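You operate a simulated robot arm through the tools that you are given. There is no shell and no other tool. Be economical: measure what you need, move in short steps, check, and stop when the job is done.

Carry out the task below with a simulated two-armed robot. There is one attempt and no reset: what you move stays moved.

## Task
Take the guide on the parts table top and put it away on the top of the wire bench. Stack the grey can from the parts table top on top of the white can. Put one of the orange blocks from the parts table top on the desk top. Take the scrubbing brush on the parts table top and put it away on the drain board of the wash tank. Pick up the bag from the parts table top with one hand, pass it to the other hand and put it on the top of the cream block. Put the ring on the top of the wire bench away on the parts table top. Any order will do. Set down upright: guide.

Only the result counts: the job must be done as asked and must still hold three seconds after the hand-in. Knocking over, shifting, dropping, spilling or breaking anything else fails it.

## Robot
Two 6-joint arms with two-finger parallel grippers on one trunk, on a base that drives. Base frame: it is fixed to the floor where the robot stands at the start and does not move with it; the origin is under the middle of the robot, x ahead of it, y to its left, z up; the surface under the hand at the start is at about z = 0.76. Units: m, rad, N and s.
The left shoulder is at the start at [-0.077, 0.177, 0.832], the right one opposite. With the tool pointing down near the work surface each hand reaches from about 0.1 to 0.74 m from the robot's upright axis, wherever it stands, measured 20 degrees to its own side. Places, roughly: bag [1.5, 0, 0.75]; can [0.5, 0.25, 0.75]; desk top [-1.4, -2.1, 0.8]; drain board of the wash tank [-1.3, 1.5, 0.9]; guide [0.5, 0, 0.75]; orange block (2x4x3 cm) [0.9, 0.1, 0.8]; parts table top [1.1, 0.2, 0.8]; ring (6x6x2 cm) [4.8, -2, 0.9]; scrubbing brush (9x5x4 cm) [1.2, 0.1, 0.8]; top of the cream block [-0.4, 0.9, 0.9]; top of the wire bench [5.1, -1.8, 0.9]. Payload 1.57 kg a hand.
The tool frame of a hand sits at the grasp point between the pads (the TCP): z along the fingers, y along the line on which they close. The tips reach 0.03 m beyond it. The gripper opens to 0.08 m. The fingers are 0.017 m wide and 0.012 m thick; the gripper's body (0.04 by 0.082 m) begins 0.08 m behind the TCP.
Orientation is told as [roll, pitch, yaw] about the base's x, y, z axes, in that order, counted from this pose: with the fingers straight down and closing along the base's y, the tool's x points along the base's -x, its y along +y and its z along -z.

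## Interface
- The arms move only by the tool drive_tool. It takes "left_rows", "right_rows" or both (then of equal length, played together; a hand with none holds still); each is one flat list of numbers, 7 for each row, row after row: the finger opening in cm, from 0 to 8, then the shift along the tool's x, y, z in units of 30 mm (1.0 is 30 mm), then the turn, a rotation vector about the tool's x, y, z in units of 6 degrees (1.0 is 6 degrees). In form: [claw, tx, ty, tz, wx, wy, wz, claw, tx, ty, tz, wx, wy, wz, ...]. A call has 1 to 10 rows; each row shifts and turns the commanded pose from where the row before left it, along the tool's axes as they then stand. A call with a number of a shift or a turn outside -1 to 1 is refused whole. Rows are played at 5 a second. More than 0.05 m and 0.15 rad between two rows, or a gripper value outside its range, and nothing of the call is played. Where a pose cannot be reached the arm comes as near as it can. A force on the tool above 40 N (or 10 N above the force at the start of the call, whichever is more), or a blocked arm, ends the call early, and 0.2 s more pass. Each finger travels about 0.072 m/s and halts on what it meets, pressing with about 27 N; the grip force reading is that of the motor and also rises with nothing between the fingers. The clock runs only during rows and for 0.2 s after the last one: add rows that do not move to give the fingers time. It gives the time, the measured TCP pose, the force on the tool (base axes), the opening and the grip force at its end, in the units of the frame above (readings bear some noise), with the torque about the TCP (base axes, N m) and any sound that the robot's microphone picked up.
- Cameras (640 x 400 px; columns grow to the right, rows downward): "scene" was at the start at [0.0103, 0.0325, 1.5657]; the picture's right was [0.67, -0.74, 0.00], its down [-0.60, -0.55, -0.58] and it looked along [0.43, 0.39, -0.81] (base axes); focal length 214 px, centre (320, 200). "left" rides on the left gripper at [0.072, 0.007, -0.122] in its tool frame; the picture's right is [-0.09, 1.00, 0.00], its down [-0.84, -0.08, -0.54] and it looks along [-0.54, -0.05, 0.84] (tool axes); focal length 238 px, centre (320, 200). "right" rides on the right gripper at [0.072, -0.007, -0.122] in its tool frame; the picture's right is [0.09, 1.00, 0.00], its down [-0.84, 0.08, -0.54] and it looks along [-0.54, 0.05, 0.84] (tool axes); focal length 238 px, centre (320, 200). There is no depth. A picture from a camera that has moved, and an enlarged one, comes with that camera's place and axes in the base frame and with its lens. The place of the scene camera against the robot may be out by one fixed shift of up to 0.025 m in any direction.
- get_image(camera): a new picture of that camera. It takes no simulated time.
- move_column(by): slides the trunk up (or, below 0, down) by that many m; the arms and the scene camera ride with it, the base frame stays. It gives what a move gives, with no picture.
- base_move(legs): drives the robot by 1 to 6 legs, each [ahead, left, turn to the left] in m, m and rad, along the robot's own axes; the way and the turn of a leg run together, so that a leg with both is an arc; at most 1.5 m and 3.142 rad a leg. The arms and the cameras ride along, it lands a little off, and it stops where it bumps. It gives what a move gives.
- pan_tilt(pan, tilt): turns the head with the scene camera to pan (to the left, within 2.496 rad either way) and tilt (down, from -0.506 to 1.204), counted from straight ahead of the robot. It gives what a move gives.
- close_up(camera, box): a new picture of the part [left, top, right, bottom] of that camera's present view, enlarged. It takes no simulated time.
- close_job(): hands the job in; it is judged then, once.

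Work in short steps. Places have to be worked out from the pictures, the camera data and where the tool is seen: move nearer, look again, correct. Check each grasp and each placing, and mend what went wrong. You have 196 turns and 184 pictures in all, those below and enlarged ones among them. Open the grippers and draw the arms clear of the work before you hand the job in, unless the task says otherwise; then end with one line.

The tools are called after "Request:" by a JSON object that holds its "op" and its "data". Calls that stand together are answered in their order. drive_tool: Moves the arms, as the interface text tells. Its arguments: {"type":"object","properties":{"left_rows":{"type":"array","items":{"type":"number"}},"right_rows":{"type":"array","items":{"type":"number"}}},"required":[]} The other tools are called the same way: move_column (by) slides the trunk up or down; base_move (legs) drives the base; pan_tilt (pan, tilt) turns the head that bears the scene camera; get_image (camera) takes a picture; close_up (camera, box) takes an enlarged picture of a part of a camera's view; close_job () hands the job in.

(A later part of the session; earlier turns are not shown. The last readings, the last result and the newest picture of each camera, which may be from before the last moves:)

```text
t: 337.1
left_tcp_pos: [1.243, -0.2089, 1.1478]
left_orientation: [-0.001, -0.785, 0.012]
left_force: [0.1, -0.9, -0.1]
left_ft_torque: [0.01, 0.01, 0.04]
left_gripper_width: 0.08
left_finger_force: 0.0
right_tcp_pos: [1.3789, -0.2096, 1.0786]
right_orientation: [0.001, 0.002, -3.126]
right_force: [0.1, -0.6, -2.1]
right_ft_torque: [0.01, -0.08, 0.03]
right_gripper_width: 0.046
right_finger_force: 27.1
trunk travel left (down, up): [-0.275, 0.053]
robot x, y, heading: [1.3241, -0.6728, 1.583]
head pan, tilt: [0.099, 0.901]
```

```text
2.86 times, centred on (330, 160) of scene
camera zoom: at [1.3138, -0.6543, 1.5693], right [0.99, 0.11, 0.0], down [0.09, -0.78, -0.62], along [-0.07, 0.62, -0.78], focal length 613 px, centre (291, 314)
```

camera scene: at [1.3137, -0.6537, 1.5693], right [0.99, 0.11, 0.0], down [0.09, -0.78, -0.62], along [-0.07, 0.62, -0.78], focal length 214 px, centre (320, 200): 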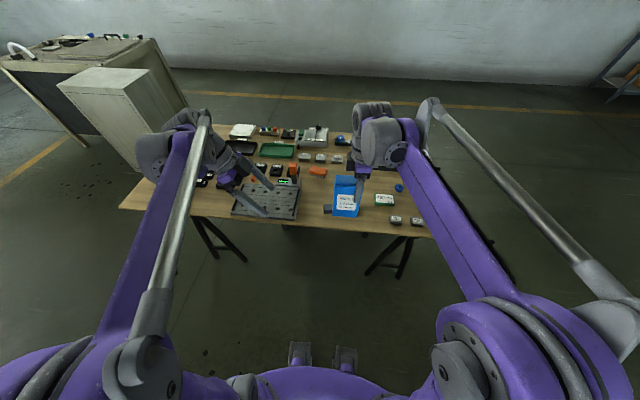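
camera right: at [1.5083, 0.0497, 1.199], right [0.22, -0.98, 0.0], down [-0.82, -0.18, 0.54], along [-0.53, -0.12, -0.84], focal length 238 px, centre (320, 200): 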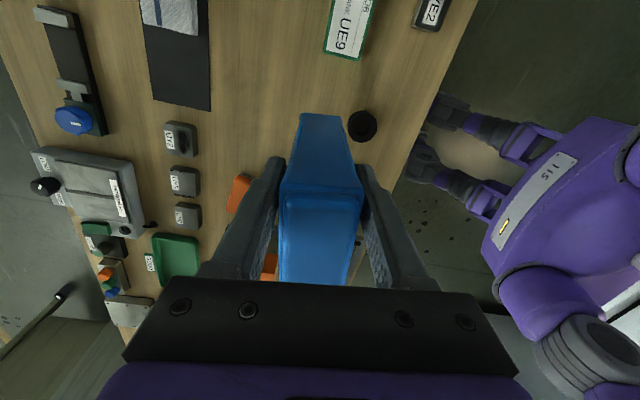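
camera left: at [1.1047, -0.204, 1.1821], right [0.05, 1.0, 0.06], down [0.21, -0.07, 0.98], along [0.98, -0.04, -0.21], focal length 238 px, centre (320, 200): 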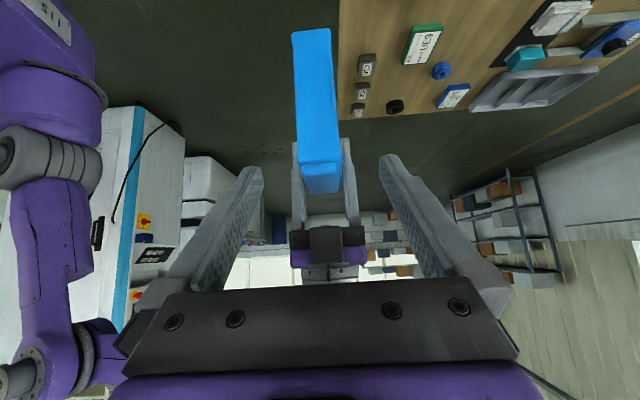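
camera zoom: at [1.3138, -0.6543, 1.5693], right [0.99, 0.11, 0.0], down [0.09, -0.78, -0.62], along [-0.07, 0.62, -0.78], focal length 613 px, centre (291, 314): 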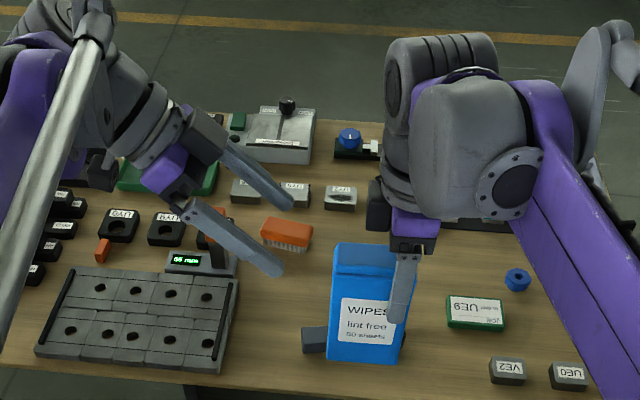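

Aligned with the bag's left edge. Advance 12 cm along the fingers and check.

Request:
{"op": "drive_tool", "data": {"left_rows": [8, 0, 0, 0.8, 0, 0, 0, 8, 0, 0, 0.8, 0, 0, 0, 8, 0, 0, 0.8, 0, 0, 0, 8, 0, 0, 0.8, 0, 0, 0, 8, 0, 0, 0.7, 0, 0, 0, 8, 0, 0, 0, 0, 0, 0]}}

Request:
{"op": "get_image", "data": {"camera": "left"}}

Request:
{"op": "close_up", "data": {"camera": "scene", "box": [230, 90, 430, 230]}}

```text
t: 338.5
left_tcp_pos: [1.3246, -0.2073, 1.0645]
left_orientation: [-0.002, -0.786, 0.012]
left_force: [-1.0, 0.1, 0.0]
left_ft_torque: [0.0, 0.01, 0.01]
left_gripper_width: 0.0798
left_finger_force: 0.2
right_tcp_pos: [1.378, -0.2086, 1.0783]
right_orientation: [0.0, 0.001, -3.125]
right_force: [-0.2, 0.5, -2.7]
right_ft_torque: [0.02, -0.08, -0.02]
right_gripper_width: 0.0459
right_finger_force: 27.1
trunk travel left (down, up): [-0.275, 0.053]
robot x, y, heading: [1.3228, -0.6731, 1.584]
head pan, tilt: [0.099, 0.901]
```

```text
73 pictures are left
camera left: at [1.1875, -0.2024, 1.0992], right [0.05, 1.0, 0.06], down [0.21, -0.07, 0.98], along [0.98, -0.04, -0.21], focal length 238 px, centre (320, 200)
```

left: 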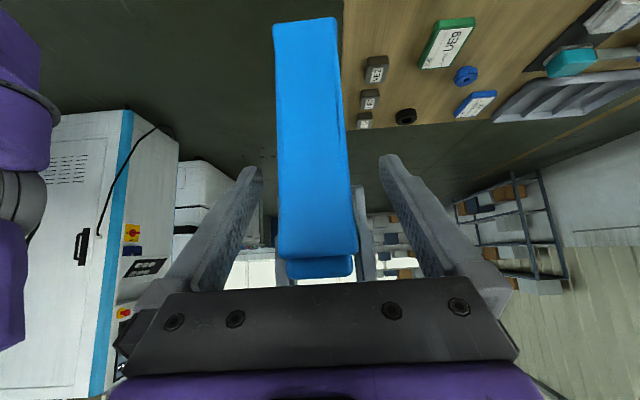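

```text
2.86 times, centred on (330, 160) of scene
camera zoom: at [1.3139, -0.654, 1.5693], right [0.99, 0.11, 0.0], down [0.09, -0.78, -0.62], along [-0.07, 0.62, -0.78], focal length 613 px, centre (291, 314)
```

zoom: 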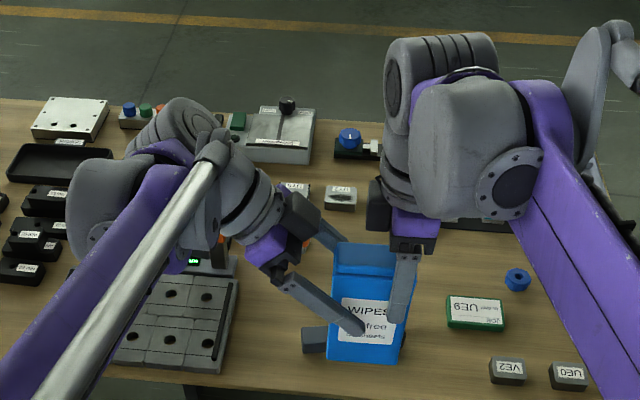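

Good fit. Close the left gripper.

Request:
{"op": "drive_tool", "data": {"left_rows": [6, 0, 0, 0, 0, 0, 0, 4.5, 0, 0, 0, 0, 0, 0, 3, 0, 0, 0, 0, 0, 0, 2.5, 0, 0, 0, 0, 0, 0, 2.5, 0, 0, 0, 0, 0, 0]}}

```text
t: 339.7
left_tcp_pos: [1.3255, -0.2086, 1.064]
left_orientation: [-0.001, -0.784, 0.011]
left_force: [-3.8, -23.8, -2.3]
left_ft_torque: [0.31, -0.26, -0.55]
left_gripper_width: 0.0457
left_finger_force: 26.9
right_tcp_pos: [1.3799, -0.2086, 1.0786]
right_orientation: [-0.002, 0.001, -3.128]
right_force: [2.7, 25.6, 1.2]
right_ft_torque: [0.04, 0.38, -0.75]
right_gripper_width: 0.0455
right_finger_force: 27.1
trunk travel left (down, up): [-0.275, 0.053]
robot x, y, heading: [1.323, -0.6674, 1.582]
head pan, tilt: [0.099, 0.901]
```

Both hold; a lateral squeeze of ~24 N suggests a ~1–2 mm offset. I shift the left 1.5 mm to relieve, then open the right.

Request:
{"op": "drive_tool", "data": {"left_rows": [2.5, 0, -0.05, 0, 0, 0, 0, 2.5, 0, 0, 0, 0, 0, 0, 2.5, 0, 0, 0, 0, 0, 0, 2.5, 0, 0, 0, 0, 0, 0, 2.5, 0, 0, 0, 0, 0, 0, 2.5, 0, 0, 0, 0, 0, 0], "right_rows": [2.5, 0, 0, 0, 0, 0, 0, 2.5, 0, 0, 0, 0, 0, 0, 6, 0, 0, 0, 0, 0, 0, 8, 0, 0, 0, 0, 0, 0, 8, 0, 0, 0, 0, 0, 0, 8, 0, 0, 0, 0, 0, 0]}}

Request:
{"op": "get_image", "data": {"camera": "right"}}

```text
t: 341.1
left_tcp_pos: [1.3261, -0.2085, 1.065]
left_orientation: [0.0, -0.786, 0.013]
left_force: [0.2, 0.5, 0.8]
left_ft_torque: [-0.04, 0.1, 0.03]
left_gripper_width: 0.0459
left_finger_force: 27.1
right_tcp_pos: [1.3784, -0.21, 1.0789]
right_orientation: [0.001, -0.002, -3.127]
right_force: [0.1, -1.0, 0.7]
right_ft_torque: [0.02, 0.0, -0.02]
right_gripper_width: 0.0803
right_finger_force: 0.0
trunk travel left (down, up): [-0.275, 0.053]
robot x, y, heading: [1.3245, -0.6712, 1.575]
head pan, tilt: [0.099, 0.901]
```

```text
71 pictures are left
camera right: at [1.4514, -0.2012, 1.1993], right [0.11, -0.99, 0.0], down [-0.84, -0.09, 0.54], along [-0.54, -0.06, -0.84], focal length 238 px, centre (320, 200)
```

right: 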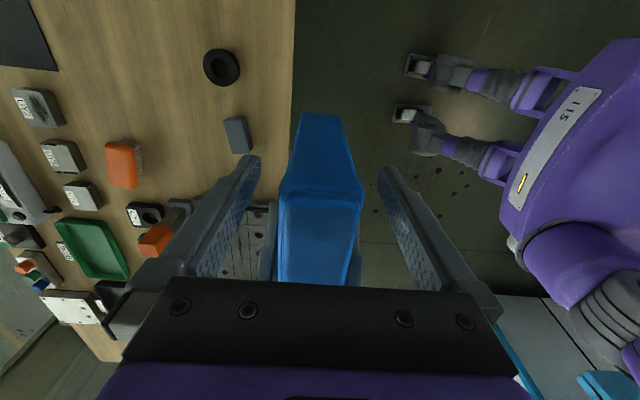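

The bag is now solely in the left hand. Raise the right hand clear, then move the left hand with the bag to the left and up.

Request:
{"op": "drive_tool", "data": {"right_rows": [8, 0, 0, -0.8, 0, 0, 0, 8, 0, 0, -0.9, 0, 0, 0, 8, 0, 0, -0.9, 0, 0, 0, 8, 0, 0, -0.9, 0, 0, 0, 8, 0, 0, -0.6, 0, 0, 0, 8, 0.8, 0, 0, 0, 0, 0, 8, 0.8, 0, 0, 0, 0, 0, 8, 0.8, 0, 0, 0, 0, 0]}}

Request:
{"op": "drive_tool", "data": {"left_rows": [2.5, 0.39, -0.22, -0.92, 0, 0, 0, 2.5, 0.39, -0.22, -0.92, 0, 0, 0, 2.5, 0.39, -0.22, -0.92, 0, 0, 0, 2.5, 0.39, -0.22, -0.92, 0, 0, 0, 2.5, 0.39, -0.22, -0.92, 0, 0, 0, 2.5, 0.39, -0.22, -0.92, 0, 0, 0, 2.5, 0.39, -0.22, -0.92, 0, 0, 0, 2.5, 0.39, -0.22, -0.92, 0, 0, 0, 2.5, 0, 0, 0, 0, 0, 0]}}

Request:
{"op": "get_image", "data": {"camera": "scene"}}

Request:
{"op": "get_image", "data": {"camera": "left"}}

```text
t: 342.9
left_tcp_pos: [1.3259, -0.2087, 1.0655]
left_orientation: [-0.002, -0.786, 0.013]
left_force: [0.9, -0.3, 0.1]
left_ft_torque: [-0.01, 0.1, -0.04]
left_gripper_width: 0.0461
left_finger_force: 27.2
right_tcp_pos: [1.4545, -0.2067, 1.2012]
right_orientation: [0.001, 0.0, -3.124]
right_force: [0.9, -0.1, -0.4]
right_ft_torque: [-0.03, 0.0, -0.01]
right_gripper_width: 0.0799
right_finger_force: 0.0
trunk travel left (down, up): [-0.275, 0.053]
robot x, y, heading: [1.3242, -0.6703, 1.583]
head pan, tilt: [0.099, 0.901]
```

```text
t: 344.9
left_tcp_pos: [1.1024, -0.265, 1.1544]
left_orientation: [0.001, -0.786, 0.01]
left_force: [0.6, -0.4, -3.2]
left_ft_torque: [0.01, 0.09, 0.02]
left_gripper_width: 0.0461
left_finger_force: 26.9
right_tcp_pos: [1.4544, -0.2081, 1.2016]
right_orientation: [-0.001, 0.0, -3.126]
right_force: [0.4, 0.3, 0.6]
right_ft_torque: [-0.02, -0.01, 0.0]
right_gripper_width: 0.0801
right_finger_force: 0.0
trunk travel left (down, up): [-0.275, 0.053]
robot x, y, heading: [1.3263, -0.6676, 1.578]
head pan, tilt: [0.099, 0.901]
```

```text
70 pictures are left
camera scene: at [1.3144, -0.6539, 1.5693], right [0.99, 0.11, 0.0], down [0.09, -0.78, -0.62], along [-0.07, 0.62, -0.78], focal length 214 px, centre (320, 200)
```

scene: 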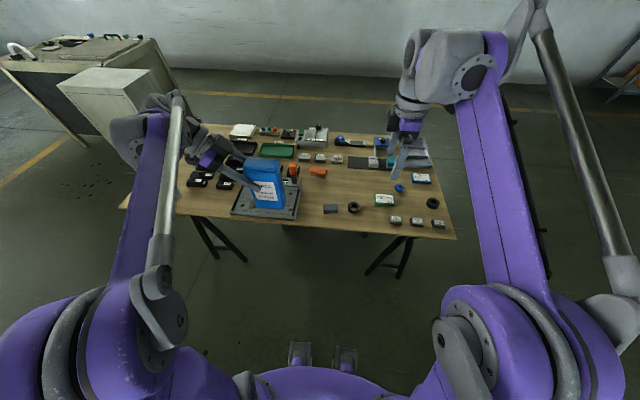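

```text
69 pictures are left
camera left: at [0.9648, -0.2605, 1.1889], right [0.05, 1.0, 0.06], down [0.21, -0.07, 0.98], along [0.98, -0.04, -0.21], focal length 238 px, centre (320, 200)
```

left: 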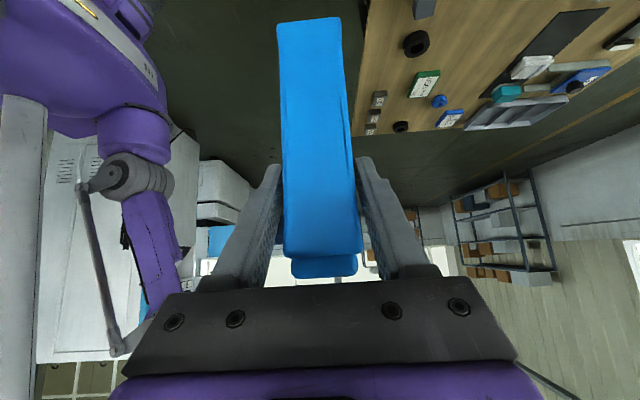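

Bag is secure. Move the base so the brush (≈(1.215,0.15)) is in front of the right arm.

Request:
{"op": "base_move", "data": {"legs": [[0, 0.2, 0], [0.2, 0, 0]]}}

Request:
{"op": "get_image", "data": {"camera": "right"}}

Request:
{"op": "close_up", "data": {"camera": "scene", "box": [280, 150, 420, 240]}}

```text
t: 348.5
left_tcp_pos: [0.902, -0.0681, 1.1547]
left_orientation: [-0.002, -0.785, 0.012]
left_force: [-1.0, 0.7, -2.9]
left_ft_torque: [-0.02, 0.03, -0.01]
left_gripper_width: 0.0458
left_finger_force: 26.5
right_tcp_pos: [1.2527, -0.0086, 1.2012]
right_orientation: [-0.001, 0.0, -3.124]
right_force: [0.2, 0.1, 0.3]
right_ft_torque: [-0.01, 0.01, -0.02]
right_gripper_width: 0.0801
right_finger_force: 0.1
trunk travel left (down, up): [-0.275, 0.053]
robot x, y, heading: [1.1209, -0.4696, 1.58]
head pan, tilt: [0.099, 0.901]
```

```text
68 pictures are left
camera right: at [1.3246, -0.0015, 1.3218], right [0.11, -0.99, 0.0], down [-0.84, -0.09, 0.54], along [-0.54, -0.06, -0.84], focal length 238 px, centre (320, 200)
```

right: 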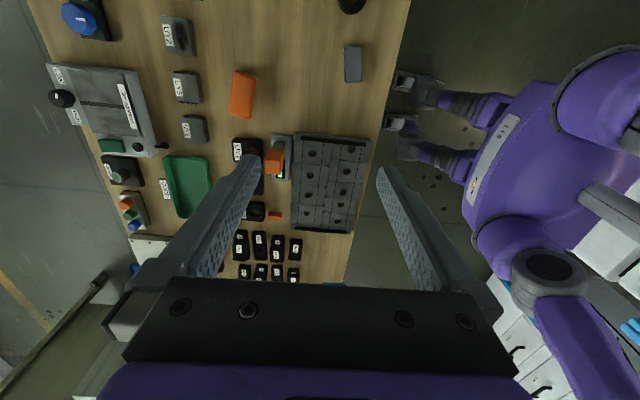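

```text
4.44 times, centred on (350, 195) of scene
camera zoom: at [1.1138, -0.4551, 1.5693], right [0.99, 0.11, 0.0], down [0.09, -0.78, -0.62], along [-0.07, 0.62, -0.78], focal length 953 px, centre (187, 222)
```

zoom: 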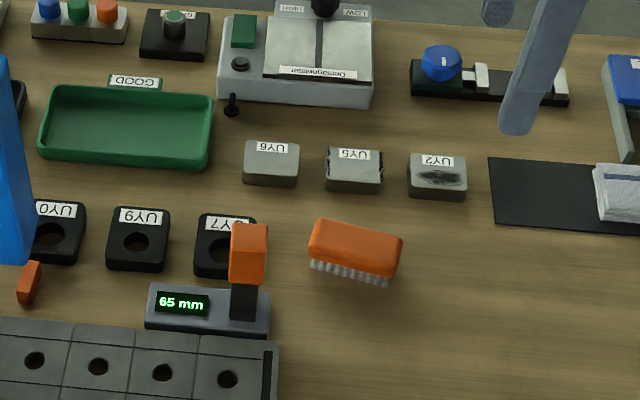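

Brush: orange back up, centre ≈(1.226,0.144), yawed ≈-9°. Move the right hand above it with matching yaw.

Request:
{"op": "drive_tool", "data": {"right_rows": [8, -0.12, -0.73, 0.8, 0, 0, 0, 8, -0.12, -0.73, 0.8, 0, 0, 0, 8, -0.12, -0.73, 0.8, 0, 0, 0, 8, -0.12, -0.73, 0.8, 0, 0, 0, 8, -0.12, -0.73, 0.8, 0, 0, 0, 8, -0.12, -0.73, 0.8, 0, 0, 0, 8, -0.12, -0.73, 0.8, 0, 0, 0, 8, 0, 0, 0.8, 0, 0, 0.75, 8, 0, 0, 0.8, 0, 0, 0.75, 8, 0, 0, 0, 0, 0, 0]}}

Request:
{"op": "get_image", "data": {"camera": "right"}}

```text
t: 350.7
left_tcp_pos: [0.9022, -0.0672, 1.1546]
left_orientation: [0.0, -0.785, 0.012]
left_force: [1.0, 0.4, -2.9]
left_ft_torque: [0.03, 0.07, 0.02]
left_gripper_width: 0.0459
left_finger_force: 26.7
right_tcp_pos: [1.2257, 0.1443, 0.9866]
right_orientation: [0.0, 0.0, 2.999]
right_force: [0.4, 0.1, -0.8]
right_ft_torque: [-0.01, -0.02, 0.01]
right_gripper_width: 0.08
right_finger_force: 0.0
trunk travel left (down, up): [-0.275, 0.053]
robot x, y, heading: [1.1248, -0.4727, 1.583]
head pan, tilt: [0.099, 0.901]
```

```text
66 pictures are left
camera right: at [1.2974, 0.1414, 1.1064], right [-0.05, -1.0, 0.0], down [-0.84, 0.04, 0.54], along [-0.54, 0.03, -0.84], focal length 238 px, centre (320, 200)
```

right: 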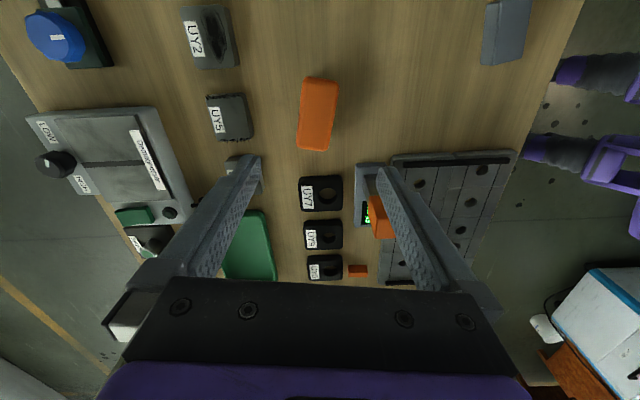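

Rotate 6° more, descend to z≈0.803 and close.

Request:
{"op": "drive_tool", "data": {"right_rows": [8, 0.08, -0.13, 0.9, 0, 0, 1, 8, 0, 0, 0.9, 0, 0, 0, 8, 0, 0, 0.9, 0, 0, 0, 8, 0, 0, 0.9, 0, 0, 0, 8, 0, 0, 0.9, 0, 0, 0, 8, 0, 0, 0.9, 0, 0, 0, 8, 0, 0, 0.7, 0, 0, 0, 8, 0, 0, 0, 0, 0, 0]}}

Request:
{"op": "get_image", "data": {"camera": "right"}}

```text
t: 352.5
left_tcp_pos: [0.9015, -0.0673, 1.1544]
left_orientation: [0.0, -0.783, 0.012]
left_force: [-0.4, 0.0, -1.9]
left_ft_torque: [0.0, 0.08, -0.04]
left_gripper_width: 0.0458
left_finger_force: 26.3
right_tcp_pos: [1.2287, 0.149, 0.8025]
right_orientation: [0.001, 0.001, 2.896]
right_force: [0.1, 0.4, 0.0]
right_ft_torque: [0.02, -0.02, -0.02]
right_gripper_width: 0.08
right_finger_force: 0.0
trunk travel left (down, up): [-0.275, 0.053]
robot x, y, heading: [1.1247, -0.4751, 1.581]
head pan, tilt: [0.099, 0.901]
```

```text
65 pictures are left
camera right: at [1.2997, 0.1373, 0.9232], right [-0.15, -0.99, 0.0], down [-0.83, 0.13, 0.54], along [-0.54, 0.08, -0.84], focal length 238 px, centre (320, 200)
```

right: 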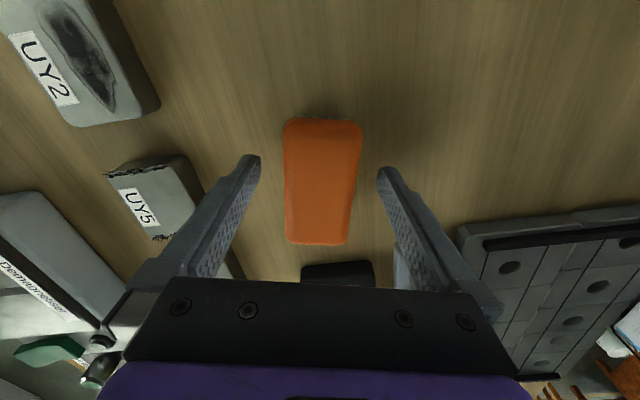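

Perfectly placed. Close and lift.

Request:
{"op": "drive_tool", "data": {"right_rows": [6, 0, 0, 0, 0, 0, 0, 4.5, 0, 0, 0, 0, 0, 0, 3, 0, 0, 0, 0, 0, 0, 2, 0, 0, 0, 0, 0, 0, 2, 0, 0, 0, 0, 0, 0, 2, 0, 0, -0.4, 0, 0, 0, 2, 0, 0, -0.8, 0, 0, 0, 2, 0, 0, -0.8, 0, 0, 0, 2, 0, 0, -0.8, 0, 0, 0, 2, 0, 0, 0, 0, 0, 0]}}

Request:
{"op": "get_image", "data": {"camera": "right"}}

```text
t: 354.7
left_tcp_pos: [0.9014, -0.0663, 1.154]
left_orientation: [-0.001, -0.785, 0.012]
left_force: [0.1, 0.1, -3.6]
left_ft_torque: [0.01, 0.09, -0.01]
left_gripper_width: 0.0457
left_finger_force: 26.8
right_tcp_pos: [1.2286, 0.1485, 0.8867]
right_orientation: [-0.001, -0.002, 2.896]
right_force: [0.5, -0.2, 0.2]
right_ft_torque: [-0.03, 0.03, 0.01]
right_gripper_width: 0.0454
right_finger_force: 27.0
trunk travel left (down, up): [-0.275, 0.053]
robot x, y, heading: [1.1241, -0.4718, 1.584]
head pan, tilt: [0.099, 0.901]
```

```text
64 pictures are left
camera right: at [1.3002, 0.1373, 1.0078], right [-0.15, -0.99, 0.0], down [-0.83, 0.13, 0.54], along [-0.54, 0.08, -0.84], focal length 238 px, centre (320, 200)
```

right: 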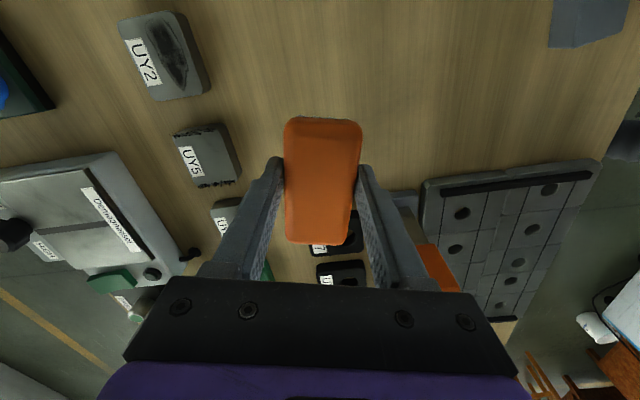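

Brush held. Raise/tuck the right hand, then drive toward the cream block.

Request:
{"op": "drive_tool", "data": {"right_rows": [2, 0, 0.3, -0.9, 0, 0, 0, 2, 0, 0.6, -0.9, 0, 0, 0, 2, 0, 0.6, -0.9, 0, 0, 0, 2, 0, 0.6, -0.9, 0, 0, 0, 2, 0, 0.6, -0.9, 0, 0, 0, 2, 0, 0.6, -0.9, 0, 0, 0, 2, 0, 0.6, -0.9, 0, 0, 0, 2, 0, 0.6, -0.9, 0, 0, 0, 2, 0, 0.6, -0.8, 0, 0, 0]}}

Request:
{"op": "base_move", "data": {"legs": [[-0.22, 0, 0], [0, 0, 1.56], [1.45, 0, 0], [0, 0, -1.57]]}}

Request:
{"op": "pan_tilt", "data": {"pan": 0.2, "tilt": 0.6}}

Request:
{"op": "get_image", "data": {"camera": "scene"}}

```text
t: 356.7
left_tcp_pos: [0.9013, -0.068, 1.1545]
left_orientation: [0.001, -0.787, 0.011]
left_force: [0.4, 0.3, -2.2]
left_ft_torque: [0.0, 0.09, 0.02]
left_gripper_width: 0.0458
left_finger_force: 26.9
right_tcp_pos: [1.1911, -0.0029, 1.1249]
right_orientation: [-0.001, 0.001, 2.896]
right_force: [0.0, -0.5, -0.6]
right_ft_torque: [0.01, -0.01, -0.03]
right_gripper_width: 0.0453
right_finger_force: 26.8
trunk travel left (down, up): [-0.275, 0.053]
robot x, y, heading: [1.1277, -0.4767, 1.579]
head pan, tilt: [0.099, 0.901]
```

```text
t: 372.8
left_tcp_pos: [-0.5352, -0.2853, 1.1546]
left_orientation: [-0.001, -0.786, 0.003]
left_force: [-0.4, 0.1, -3.1]
left_ft_torque: [-0.02, 0.06, 0.0]
left_gripper_width: 0.046
left_finger_force: 27.4
right_tcp_pos: [-0.2455, -0.2222, 1.1248]
right_orientation: [-0.001, 0.001, 2.885]
right_force: [-0.5, -0.5, -0.8]
right_ft_torque: [0.0, 0.01, 0.01]
right_gripper_width: 0.045
right_finger_force: 27.2
trunk travel left (down, up): [-0.275, 0.053]
robot x, y, heading: [-0.313, -0.694, 1.568]
head pan, tilt: [0.099, 0.901]
```

```text
t: 373.6
left_tcp_pos: [-0.5358, -0.285, 1.1541]
left_orientation: [-0.001, -0.785, 0.001]
left_force: [0.9, -0.7, -2.8]
left_ft_torque: [0.03, 0.06, 0.01]
left_gripper_width: 0.046
left_finger_force: 27.0
right_tcp_pos: [-0.2454, -0.2228, 1.1249]
right_orientation: [-0.001, -0.001, 2.886]
right_force: [0.4, 0.0, -0.4]
right_ft_torque: [0.04, -0.01, 0.0]
right_gripper_width: 0.045
right_finger_force: 26.9
trunk travel left (down, up): [-0.275, 0.053]
robot x, y, heading: [-0.3165, -0.6917, 1.569]
head pan, tilt: [0.201, 0.6]
```

```text
63 pictures are left
camera scene: at [-0.3375, -0.6643, 1.5941], right [0.98, 0.2, 0.0], down [0.11, -0.55, -0.82], along [-0.16, 0.81, -0.57], focal length 214 px, centre (320, 200)
```

scene: 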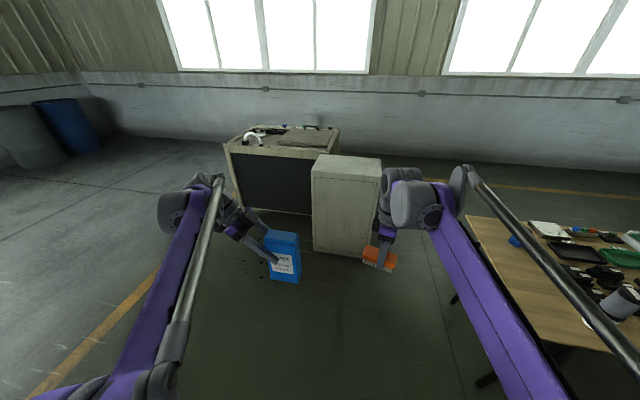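

Cream block top spans x∈[-0.65,-0.19], y∈[0.65,0.98]. I drive 0.75 m ahead and look.

Request:
{"op": "base_move", "data": {"legs": [[0.75, 0, 0]]}}

Request:
{"op": "pan_tilt", "data": {"pan": 0.2, "tilt": 0.8}}

Request:
{"op": "get_image", "data": {"camera": "scene"}}

Request:
{"op": "get_image", "data": {"camera": "right"}}

```text
t: 377.6
left_tcp_pos: [-0.5364, 0.4503, 1.1541]
left_orientation: [-0.002, -0.784, 0.001]
left_force: [0.6, 0.0, -2.8]
left_ft_torque: [0.01, 0.07, 0.0]
left_gripper_width: 0.0455
left_finger_force: 27.0
right_tcp_pos: [-0.2462, 0.514, 1.1244]
right_orientation: [0.0, -0.001, 2.886]
right_force: [-0.4, 0.4, -1.2]
right_ft_torque: [-0.02, -0.01, -0.02]
right_gripper_width: 0.0449
right_finger_force: 26.6
trunk travel left (down, up): [-0.275, 0.053]
robot x, y, heading: [-0.32, 0.0415, 1.573]
head pan, tilt: [0.201, 0.6]
```

```text
t: 378.3
left_tcp_pos: [-0.5362, 0.4515, 1.1532]
left_orientation: [0.0, -0.785, 0.001]
left_force: [-0.2, -0.3, -2.8]
left_ft_torque: [-0.04, 0.06, 0.0]
left_gripper_width: 0.0458
left_finger_force: 27.0
right_tcp_pos: [-0.2478, 0.5152, 1.1243]
right_orientation: [0.0, -0.001, 2.885]
right_force: [0.3, 0.8, -0.4]
right_ft_torque: [-0.01, 0.0, -0.04]
right_gripper_width: 0.0449
right_finger_force: 26.9
trunk travel left (down, up): [-0.275, 0.053]
robot x, y, heading: [-0.3165, 0.0431, 1.574]
head pan, tilt: [0.201, 0.799]
```

```text
62 pictures are left
camera scene: at [-0.3366, 0.0647, 1.5773], right [0.98, 0.2, 0.0], down [0.14, -0.7, -0.7], along [-0.14, 0.68, -0.72], focal length 214 px, centre (320, 200)
```

scene: 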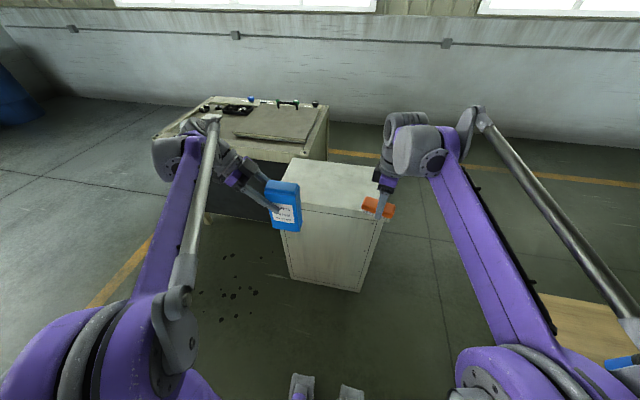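

```text
61 pictures are left
camera right: at [-0.1753, 0.5021, 1.2455], right [-0.16, -0.99, 0.0], down [-0.83, 0.14, 0.54], along [-0.53, 0.09, -0.84], focal length 238 px, centre (320, 200)
```

right: 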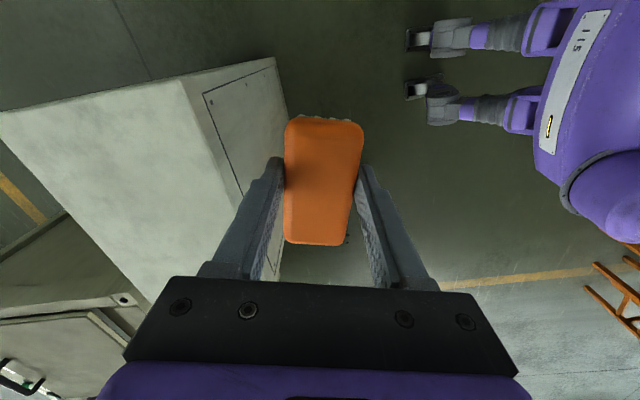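

Request:
{"op": "close_up", "data": {"camera": "scene", "box": [250, 150, 410, 250]}}

Request:
{"op": "get_image", "data": {"camera": "left"}}

```text
4.00 times, centred on (330, 200) of scene
camera zoom: at [-0.3366, 0.0647, 1.5773], right [0.98, 0.2, 0.0], down [0.14, -0.7, -0.7], along [-0.14, 0.68, -0.72], focal length 858 px, centre (280, 200)
```

zoom: 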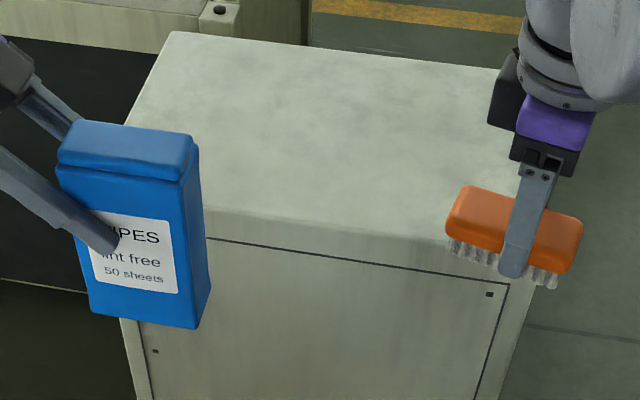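

```text
59 pictures are left
camera left: at [-0.6736, 0.4574, 1.1887], right [0.06, 1.0, 0.06], down [0.21, -0.08, 0.98], along [0.98, -0.05, -0.21], focal length 238 px, centre (320, 200)
```

left: 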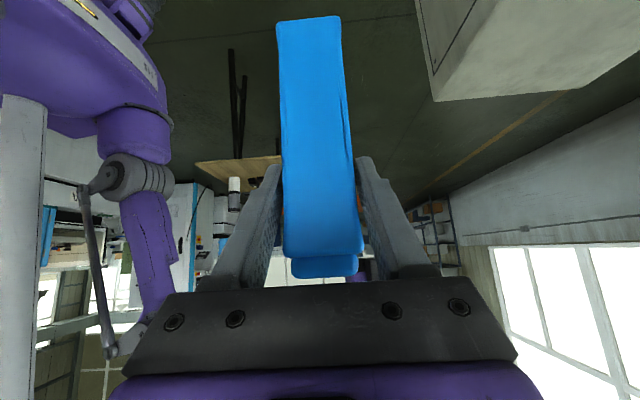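

Block top is at z≈0.9, y∈[0.68,0.99]. Drive 0.22 m closer, then carry the bag over the block.

Request:
{"op": "base_move", "data": {"legs": [[0.22, 0, 0]]}}

Request:
{"op": "drive_tool", "data": {"left_rows": [2.5, -0.41, 0.8, 0.41, 0, 0, 0, 2.5, -0.41, 0.8, 0.41, 0, 0, 0, 2.5, -0.41, 0.8, 0.41, 0, 0, 0, 2.5, -0.41, 0.8, 0.41, 0, 0, 0, 2.5, -0.41, 0.8, 0.41, 0, 0, 0, 2.5, 0, 0.7, 0, 0, 0, 0, 2.5, 0, 0, 0, 0, 0, 0]}}

Request:
{"op": "close_up", "data": {"camera": "scene", "box": [220, 130, 440, 270]}}

Request:
{"op": "get_image", "data": {"camera": "right"}}

```text
t: 380.0
left_tcp_pos: [-0.5382, 0.6693, 1.1532]
left_orientation: [-0.004, -0.785, 0.005]
left_force: [-0.2, -0.1, -3.3]
left_ft_torque: [-0.02, 0.07, -0.03]
left_gripper_width: 0.0459
left_finger_force: 26.9
right_tcp_pos: [-0.2481, 0.7316, 1.1233]
right_orientation: [0.0, 0.002, 2.889]
right_force: [-0.5, 0.7, 0.0]
right_ft_torque: [-0.02, 0.0, 0.01]
right_gripper_width: 0.045
right_finger_force: 27.3
trunk travel left (down, up): [-0.275, 0.053]
robot x, y, heading: [-0.32, 0.263, 1.574]
head pan, tilt: [0.201, 0.799]
```

```text
t: 381.6
left_tcp_pos: [-0.4514, 0.81, 1.1538]
left_orientation: [-0.001, -0.786, 0.006]
left_force: [-0.7, 0.0, -2.0]
left_ft_torque: [-0.02, 0.06, 0.01]
left_gripper_width: 0.0459
left_finger_force: 27.2
right_tcp_pos: [-0.2489, 0.7318, 1.126]
right_orientation: [-0.001, 0.001, 2.888]
right_force: [0.4, -1.0, -0.4]
right_ft_torque: [0.03, 0.01, -0.01]
right_gripper_width: 0.0451
right_finger_force: 26.5
trunk travel left (down, up): [-0.275, 0.053]
robot x, y, heading: [-0.3175, 0.262, 1.576]
head pan, tilt: [0.201, 0.799]
```

```text
2.86 times, centred on (330, 200) of scene
camera zoom: at [-0.3371, 0.2821, 1.5773], right [0.98, 0.2, 0.0], down [0.15, -0.7, -0.7], along [-0.14, 0.68, -0.72], focal length 613 px, centre (291, 200)
```

zoom: 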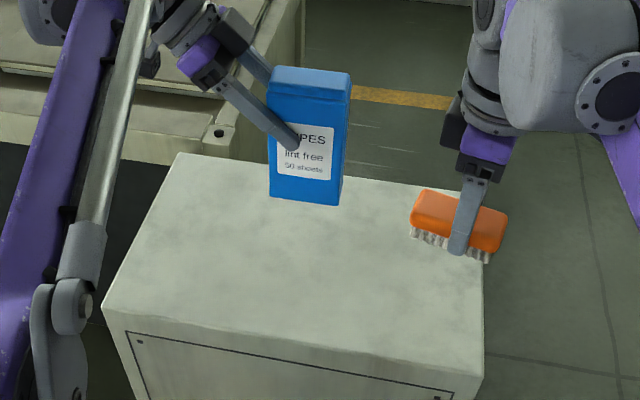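

```text
57 pictures are left
camera right: at [-0.1773, 0.7201, 1.2457], right [-0.16, -0.99, 0.0], down [-0.83, 0.13, 0.54], along [-0.54, 0.09, -0.84], focal length 238 px, centre (320, 200)
```

right: 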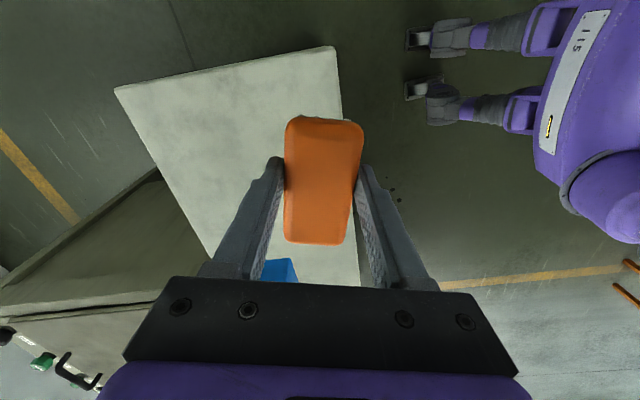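

Bag is above the block's middle. Descend most of the way.

Request:
{"op": "drive_tool", "data": {"left_rows": [2.5, 0.57, 0, 0.57, 0, 0, 0, 2.5, 0.57, 0, 0.57, 0, 0, 0, 2.5, 0.57, 0, 0.57, 0, 0, 0, 2.5, 0.57, 0, 0.57, 0, 0, 0, 2.5, 0.3, 0, 0.3, 0, 0, 0, 2.5, 0, 0, 0, 0, 0, 0]}}

Request:
{"op": "close_up", "data": {"camera": "scene", "box": [220, 130, 440, 270]}}

```text
t: 383.0
left_tcp_pos: [-0.452, 0.8097, 1.0448]
left_orientation: [-0.002, -0.785, 0.005]
left_force: [-0.2, 0.1, -2.2]
left_ft_torque: [0.0, 0.05, 0.0]
left_gripper_width: 0.0456
left_finger_force: 27.4
right_tcp_pos: [-0.249, 0.7314, 1.1246]
right_orientation: [0.0, -0.001, 2.888]
right_force: [0.0, 0.5, -0.5]
right_ft_torque: [0.01, 0.0, 0.02]
right_gripper_width: 0.0454
right_finger_force: 27.0
trunk travel left (down, up): [-0.275, 0.053]
robot x, y, heading: [-0.3168, 0.2612, 1.573]
head pan, tilt: [0.201, 0.799]
```

```text
2.86 times, centred on (330, 200) of scene
camera zoom: at [-0.3373, 0.2827, 1.5773], right [0.98, 0.2, 0.0], down [0.15, -0.7, -0.7], along [-0.14, 0.68, -0.72], focal length 613 px, centre (291, 200)
```

zoom: 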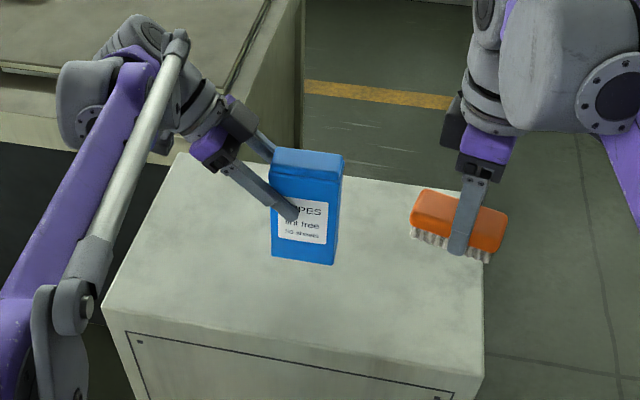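

Request:
{"op": "drive_tool", "data": {"left_rows": [2.5, 0.14, 0, 0.14, 0, 0, 0, 2.5, 0.14, 0, 0.14, 0, 0, 0, 2.5, 0.14, 0, 0.14, 0, 0, 0, 2.5, 0.1, 0, 0.1, 0, 0, 0, 2.5, 0, 0, 0, 0, 0, 0]}}

Request:
{"op": "drive_tool", "data": {"left_rows": [2.5, 0.1, 0, 0.1, 0, 0, 0, 2.5, 0.1, 0, 0.1, 0, 0, 0, 2.5, 0, 0, 0, 0, 0, 0]}}

```text
t: 384.2
left_tcp_pos: [-0.4519, 0.8103, 1.0222]
left_orientation: [-0.001, -0.785, 0.005]
left_force: [-0.2, 0.6, -2.0]
left_ft_torque: [-0.01, 0.04, -0.03]
left_gripper_width: 0.0461
left_finger_force: 27.0
right_tcp_pos: [-0.2484, 0.7317, 1.1252]
right_orientation: [0.0, 0.001, 2.89]
right_force: [1.1, 1.0, -0.9]
right_ft_torque: [-0.01, 0.01, 0.01]
right_gripper_width: 0.0449
right_finger_force: 27.1
trunk travel left (down, up): [-0.275, 0.053]
robot x, y, heading: [-0.3187, 0.256, 1.579]
head pan, tilt: [0.201, 0.799]
```

```text
t: 385.0
left_tcp_pos: [-0.4518, 0.8101, 1.0137]
left_orientation: [-0.001, -0.786, 0.005]
left_force: [0.0, 0.9, -2.6]
left_ft_torque: [-0.01, 0.03, -0.03]
left_gripper_width: 0.0458
left_finger_force: 26.9
right_tcp_pos: [-0.2486, 0.7323, 1.1241]
right_orientation: [0.0, 0.0, 2.888]
right_force: [0.0, 0.2, 0.5]
right_ft_torque: [-0.01, 0.0, 0.0]
right_gripper_width: 0.0449
right_finger_force: 26.8
trunk travel left (down, up): [-0.275, 0.053]
robot x, y, heading: [-0.3183, 0.2612, 1.57]
head pan, tilt: [0.201, 0.799]
```

Request:
{"op": "drive_tool", "data": {"left_rows": [2.5, 0.1, 0, 0.1, 0, 0, 0, 2.5, 0.1, 0, 0.1, 0, 0, 0, 2.5, 0, 0, 0, 0, 0, 0]}}

Request:
{"op": "close_up", "data": {"camera": "scene", "box": [270, 150, 390, 250]}}

```text
t: 385.8
left_tcp_pos: [-0.4518, 0.8106, 1.0043]
left_orientation: [-0.003, -0.785, 0.005]
left_force: [0.8, -0.8, -1.8]
left_ft_torque: [0.03, 0.1, 0.01]
left_gripper_width: 0.0454
left_finger_force: 27.0
right_tcp_pos: [-0.2481, 0.7329, 1.1255]
right_orientation: [-0.002, 0.0, 2.889]
right_force: [-0.5, -0.2, -1.6]
right_ft_torque: [0.01, -0.02, 0.02]
right_gripper_width: 0.045
right_finger_force: 27.3
trunk travel left (down, up): [-0.275, 0.053]
robot x, y, heading: [-0.3211, 0.2583, 1.577]
head pan, tilt: [0.201, 0.799]
```

```text
4.00 times, centred on (330, 200) of scene
camera zoom: at [-0.3373, 0.2827, 1.5772], right [0.98, 0.2, 0.0], down [0.15, -0.7, -0.7], along [-0.14, 0.68, -0.72], focal length 858 px, centre (280, 200)
```

zoom: 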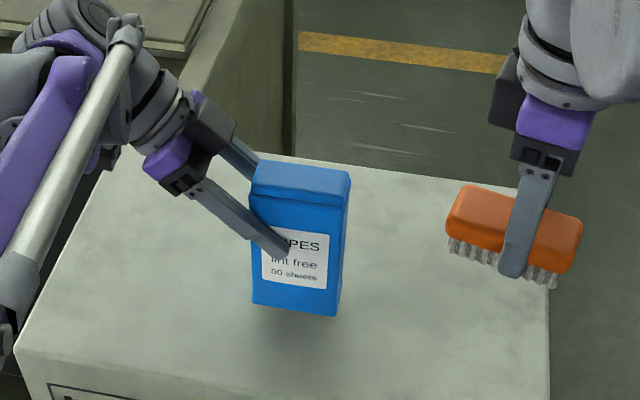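

A shadow gap remains; continue down.

Request:
{"op": "drive_tool", "data": {"left_rows": [2.5, 0.1, 0, 0.1, 0, 0, 0, 2.5, 0.1, 0, 0.1, 0, 0, 0, 2.5, 0, 0, 0, 0, 0, 0]}}

Request:
{"op": "drive_tool", "data": {"left_rows": [2.5, 0.1, 0, 0.1, 0, 0, 0, 2.5, 0.1, 0, 0.1, 0, 0, 0, 2.5, 0, 0, 0, 0, 0, 0]}}

```text
t: 386.6
left_tcp_pos: [-0.4517, 0.8099, 0.9968]
left_orientation: [-0.003, -0.787, 0.006]
left_force: [-0.1, -0.6, -2.4]
left_ft_torque: [0.02, 0.07, 0.0]
left_gripper_width: 0.0459
left_finger_force: 26.7
right_tcp_pos: [-0.2485, 0.7325, 1.124]
right_orientation: [-0.001, -0.001, 2.888]
right_force: [1.2, 0.3, -0.4]
right_ft_torque: [0.01, 0.01, -0.06]
right_gripper_width: 0.0452
right_finger_force: 26.8
trunk travel left (down, up): [-0.275, 0.053]
robot x, y, heading: [-0.3193, 0.2592, 1.575]
head pan, tilt: [0.201, 0.799]
```

```text
t: 387.4
left_tcp_pos: [-0.4514, 0.8086, 0.9885]
left_orientation: [-0.001, -0.784, 0.004]
left_force: [-2.3, 1.2, 11.4]
left_ft_torque: [0.18, -0.16, 0.26]
left_gripper_width: 0.0459
left_finger_force: 11.7
right_tcp_pos: [-0.2489, 0.732, 1.1259]
right_orientation: [-0.001, 0.0, 2.889]
right_force: [-0.5, 0.1, 0.1]
right_ft_torque: [0.01, 0.01, -0.01]
right_gripper_width: 0.0451
right_finger_force: 27.4
trunk travel left (down, up): [-0.275, 0.053]
robot x, y, heading: [-0.3183, 0.2545, 1.578]
head pan, tilt: [0.201, 0.799]
```

Contact (11 N). Open and retreat along the finger axis.

Request:
{"op": "drive_tool", "data": {"left_rows": [4, 0, 0, 0, 0, 0, 0, 6, 0, 0, 0, 0, 0, 0, 8, 0, 0, 0, 0, 0, 0, 8, 0, 0, 0, 0, 0, 0, 8, 0, 0, -0.4, 0, 0, 0, 8, 0, 0, -0.8, 0, 0, 0, 8, 0, 0, -0.9, 0, 0, 0, 8, 0, 0, -0.9, 0, 0, 0, 8, 0, 0, -0.9, 0, 0, 0, 8, 0, 0, -0.9, 0, 0, 0]}}

Request:
{"op": "get_image", "data": {"camera": "scene"}}

```text
t: 389.6
left_tcp_pos: [-0.5554, 0.808, 1.0916]
left_orientation: [0.0, -0.785, 0.006]
left_force: [0.0, -0.7, -0.6]
left_ft_torque: [0.02, -0.03, -0.03]
left_gripper_width: 0.08
left_finger_force: 0.1
right_tcp_pos: [-0.2493, 0.7315, 1.1258]
right_orientation: [0.0, -0.001, 2.888]
right_force: [0.7, -0.5, -0.7]
right_ft_torque: [0.03, 0.03, -0.01]
right_gripper_width: 0.045
right_finger_force: 26.9
trunk travel left (down, up): [-0.275, 0.053]
robot x, y, heading: [-0.3188, 0.2612, 1.575]
head pan, tilt: [0.201, 0.799]
```

```text
54 pictures are left
camera scene: at [-0.3378, 0.2824, 1.5772], right [0.98, 0.2, 0.0], down [0.15, -0.7, -0.7], along [-0.14, 0.68, -0.72], focal length 214 px, centre (320, 200)
```

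scene: 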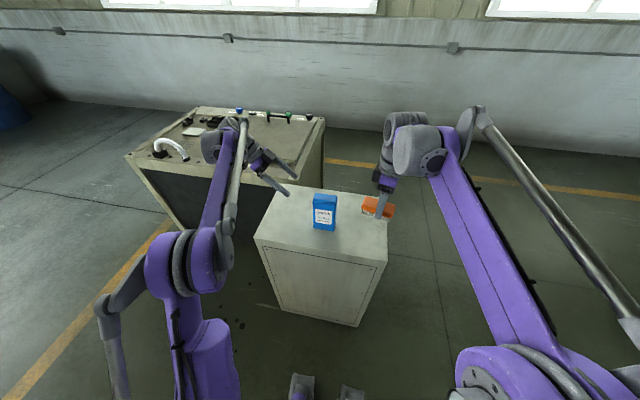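

Bag stands on the cream block. Now look at the wash tank's top.

Request:
{"op": "close_up", "data": {"camera": "scene", "box": [110, 90, 340, 220]}}

```text
2.78 times, centred on (225, 155) of scene
camera zoom: at [-0.3378, 0.2824, 1.5772], right [0.98, 0.2, 0.0], down [0.15, -0.7, -0.7], along [-0.14, 0.68, -0.72], focal length 597 px, centre (584, 325)
```

zoom: 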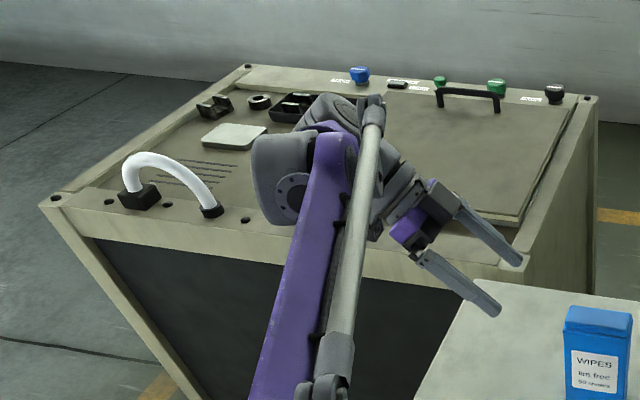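

Drain board is the tank's left half (x≈-1.55…-1.1, y≥1.1). I back off and strafe left to face it.

Request:
{"op": "base_move", "data": {"legs": [[-0.25, 0, 0], [0, 1.0, 0], [0.4, 0, 0]]}}

Request:
{"op": "pan_tilt", "data": {"pan": 0.0, "tilt": 0.7}}

Request:
{"op": "get_image", "data": {"camera": "scene"}}

Request:
{"op": "get_image", "data": {"camera": "right"}}

```text
t: 402.0
left_tcp_pos: [-1.5363, 0.9514, 1.0907]
left_orientation: [-0.002, -0.785, 0.007]
left_force: [-0.5, 0.5, -0.7]
left_ft_torque: [-0.03, -0.01, -0.02]
left_gripper_width: 0.0802
left_finger_force: 0.0
right_tcp_pos: [-1.2313, 0.8744, 1.1245]
right_orientation: [0.0, 0.001, 2.891]
right_force: [0.6, 0.2, -0.9]
right_ft_torque: [0.05, 0.02, -0.02]
right_gripper_width: 0.045
right_finger_force: 26.9
trunk travel left (down, up): [-0.275, 0.053]
robot x, y, heading: [-1.2967, 0.4063, 1.577]
head pan, tilt: [0.201, 0.799]
```

```text
t: 402.8
left_tcp_pos: [-1.5362, 0.9506, 1.0922]
left_orientation: [0.0, -0.787, 0.007]
left_force: [0.5, -0.6, -0.2]
left_ft_torque: [-0.02, 0.02, 0.04]
left_gripper_width: 0.08
left_finger_force: 0.0
right_tcp_pos: [-1.2306, 0.8744, 1.1243]
right_orientation: [0.001, -0.001, 2.891]
right_force: [0.6, 0.3, -0.6]
right_ft_torque: [0.0, -0.02, 0.0]
right_gripper_width: 0.0451
right_finger_force: 27.0
trunk travel left (down, up): [-0.275, 0.053]
robot x, y, heading: [-1.2987, 0.4059, 1.579]
head pan, tilt: [0.0, 0.7]
```

```text
52 pictures are left
camera scene: at [-1.3025, 0.4314, 1.5855], right [1.0, 0.01, 0.0], down [0.0, -0.64, -0.76], along [-0.01, 0.76, -0.64], focal length 214 px, centre (320, 200)
```

scene: 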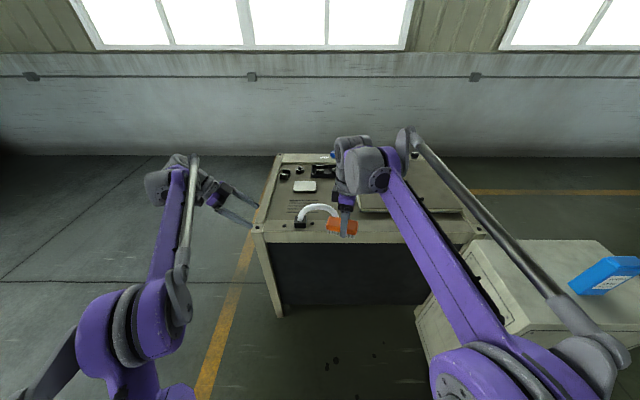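

```text
51 pictures are left
camera right: at [-1.1596, 0.8637, 1.2456], right [-0.16, -0.99, 0.0], down [-0.83, 0.13, 0.54], along [-0.54, 0.09, -0.84], focal length 238 px, centre (320, 200)
```

right: 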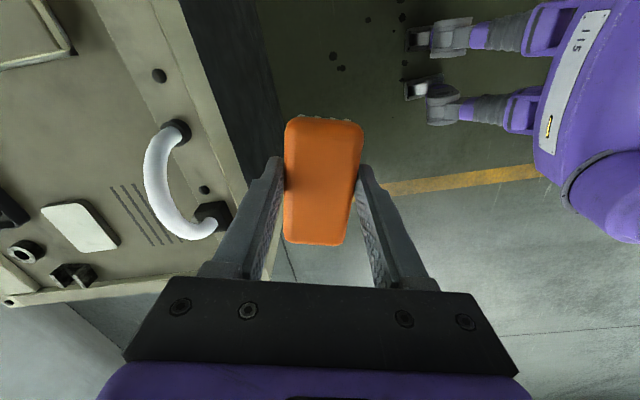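

The bag looks tilted in this view; I zoom to check whether it is just perspective.

Request:
{"op": "pan_tilt", "data": {"pan": -1.0, "tilt": 0.7}}

Request:
{"op": "get_image", "data": {"camera": "scene"}}

```text
t: 404.0
left_tcp_pos: [-1.5362, 0.9497, 1.0913]
left_orientation: [0.001, -0.785, 0.008]
left_force: [-0.4, -0.2, -0.5]
left_ft_torque: [-0.02, -0.03, 0.01]
left_gripper_width: 0.0798
left_finger_force: 0.1
right_tcp_pos: [-1.2322, 0.8743, 1.1249]
right_orientation: [0.001, -0.001, 2.891]
right_force: [-0.6, -0.3, -0.3]
right_ft_torque: [0.01, -0.04, -0.01]
right_gripper_width: 0.0451
right_finger_force: 26.6
trunk travel left (down, up): [-0.275, 0.053]
robot x, y, heading: [-1.3028, 0.4035, 1.577]
head pan, tilt: [-1.0, 0.7]
```

```text
50 pictures are left
camera scene: at [-1.2308, 0.3928, 1.5855], right [0.55, -0.84, 0.0], down [-0.54, -0.35, -0.76], along [0.64, 0.42, -0.64], focal length 214 px, centre (320, 200)
```

scene: 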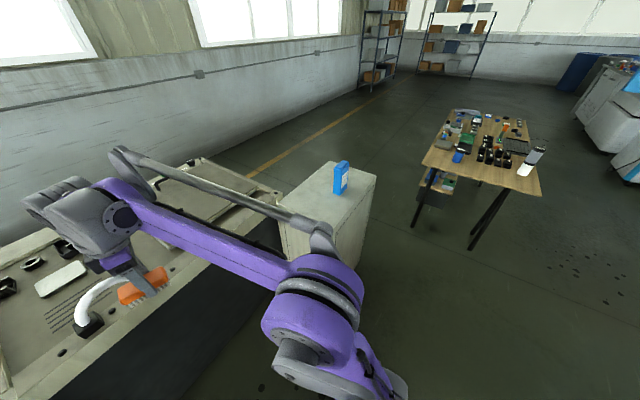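

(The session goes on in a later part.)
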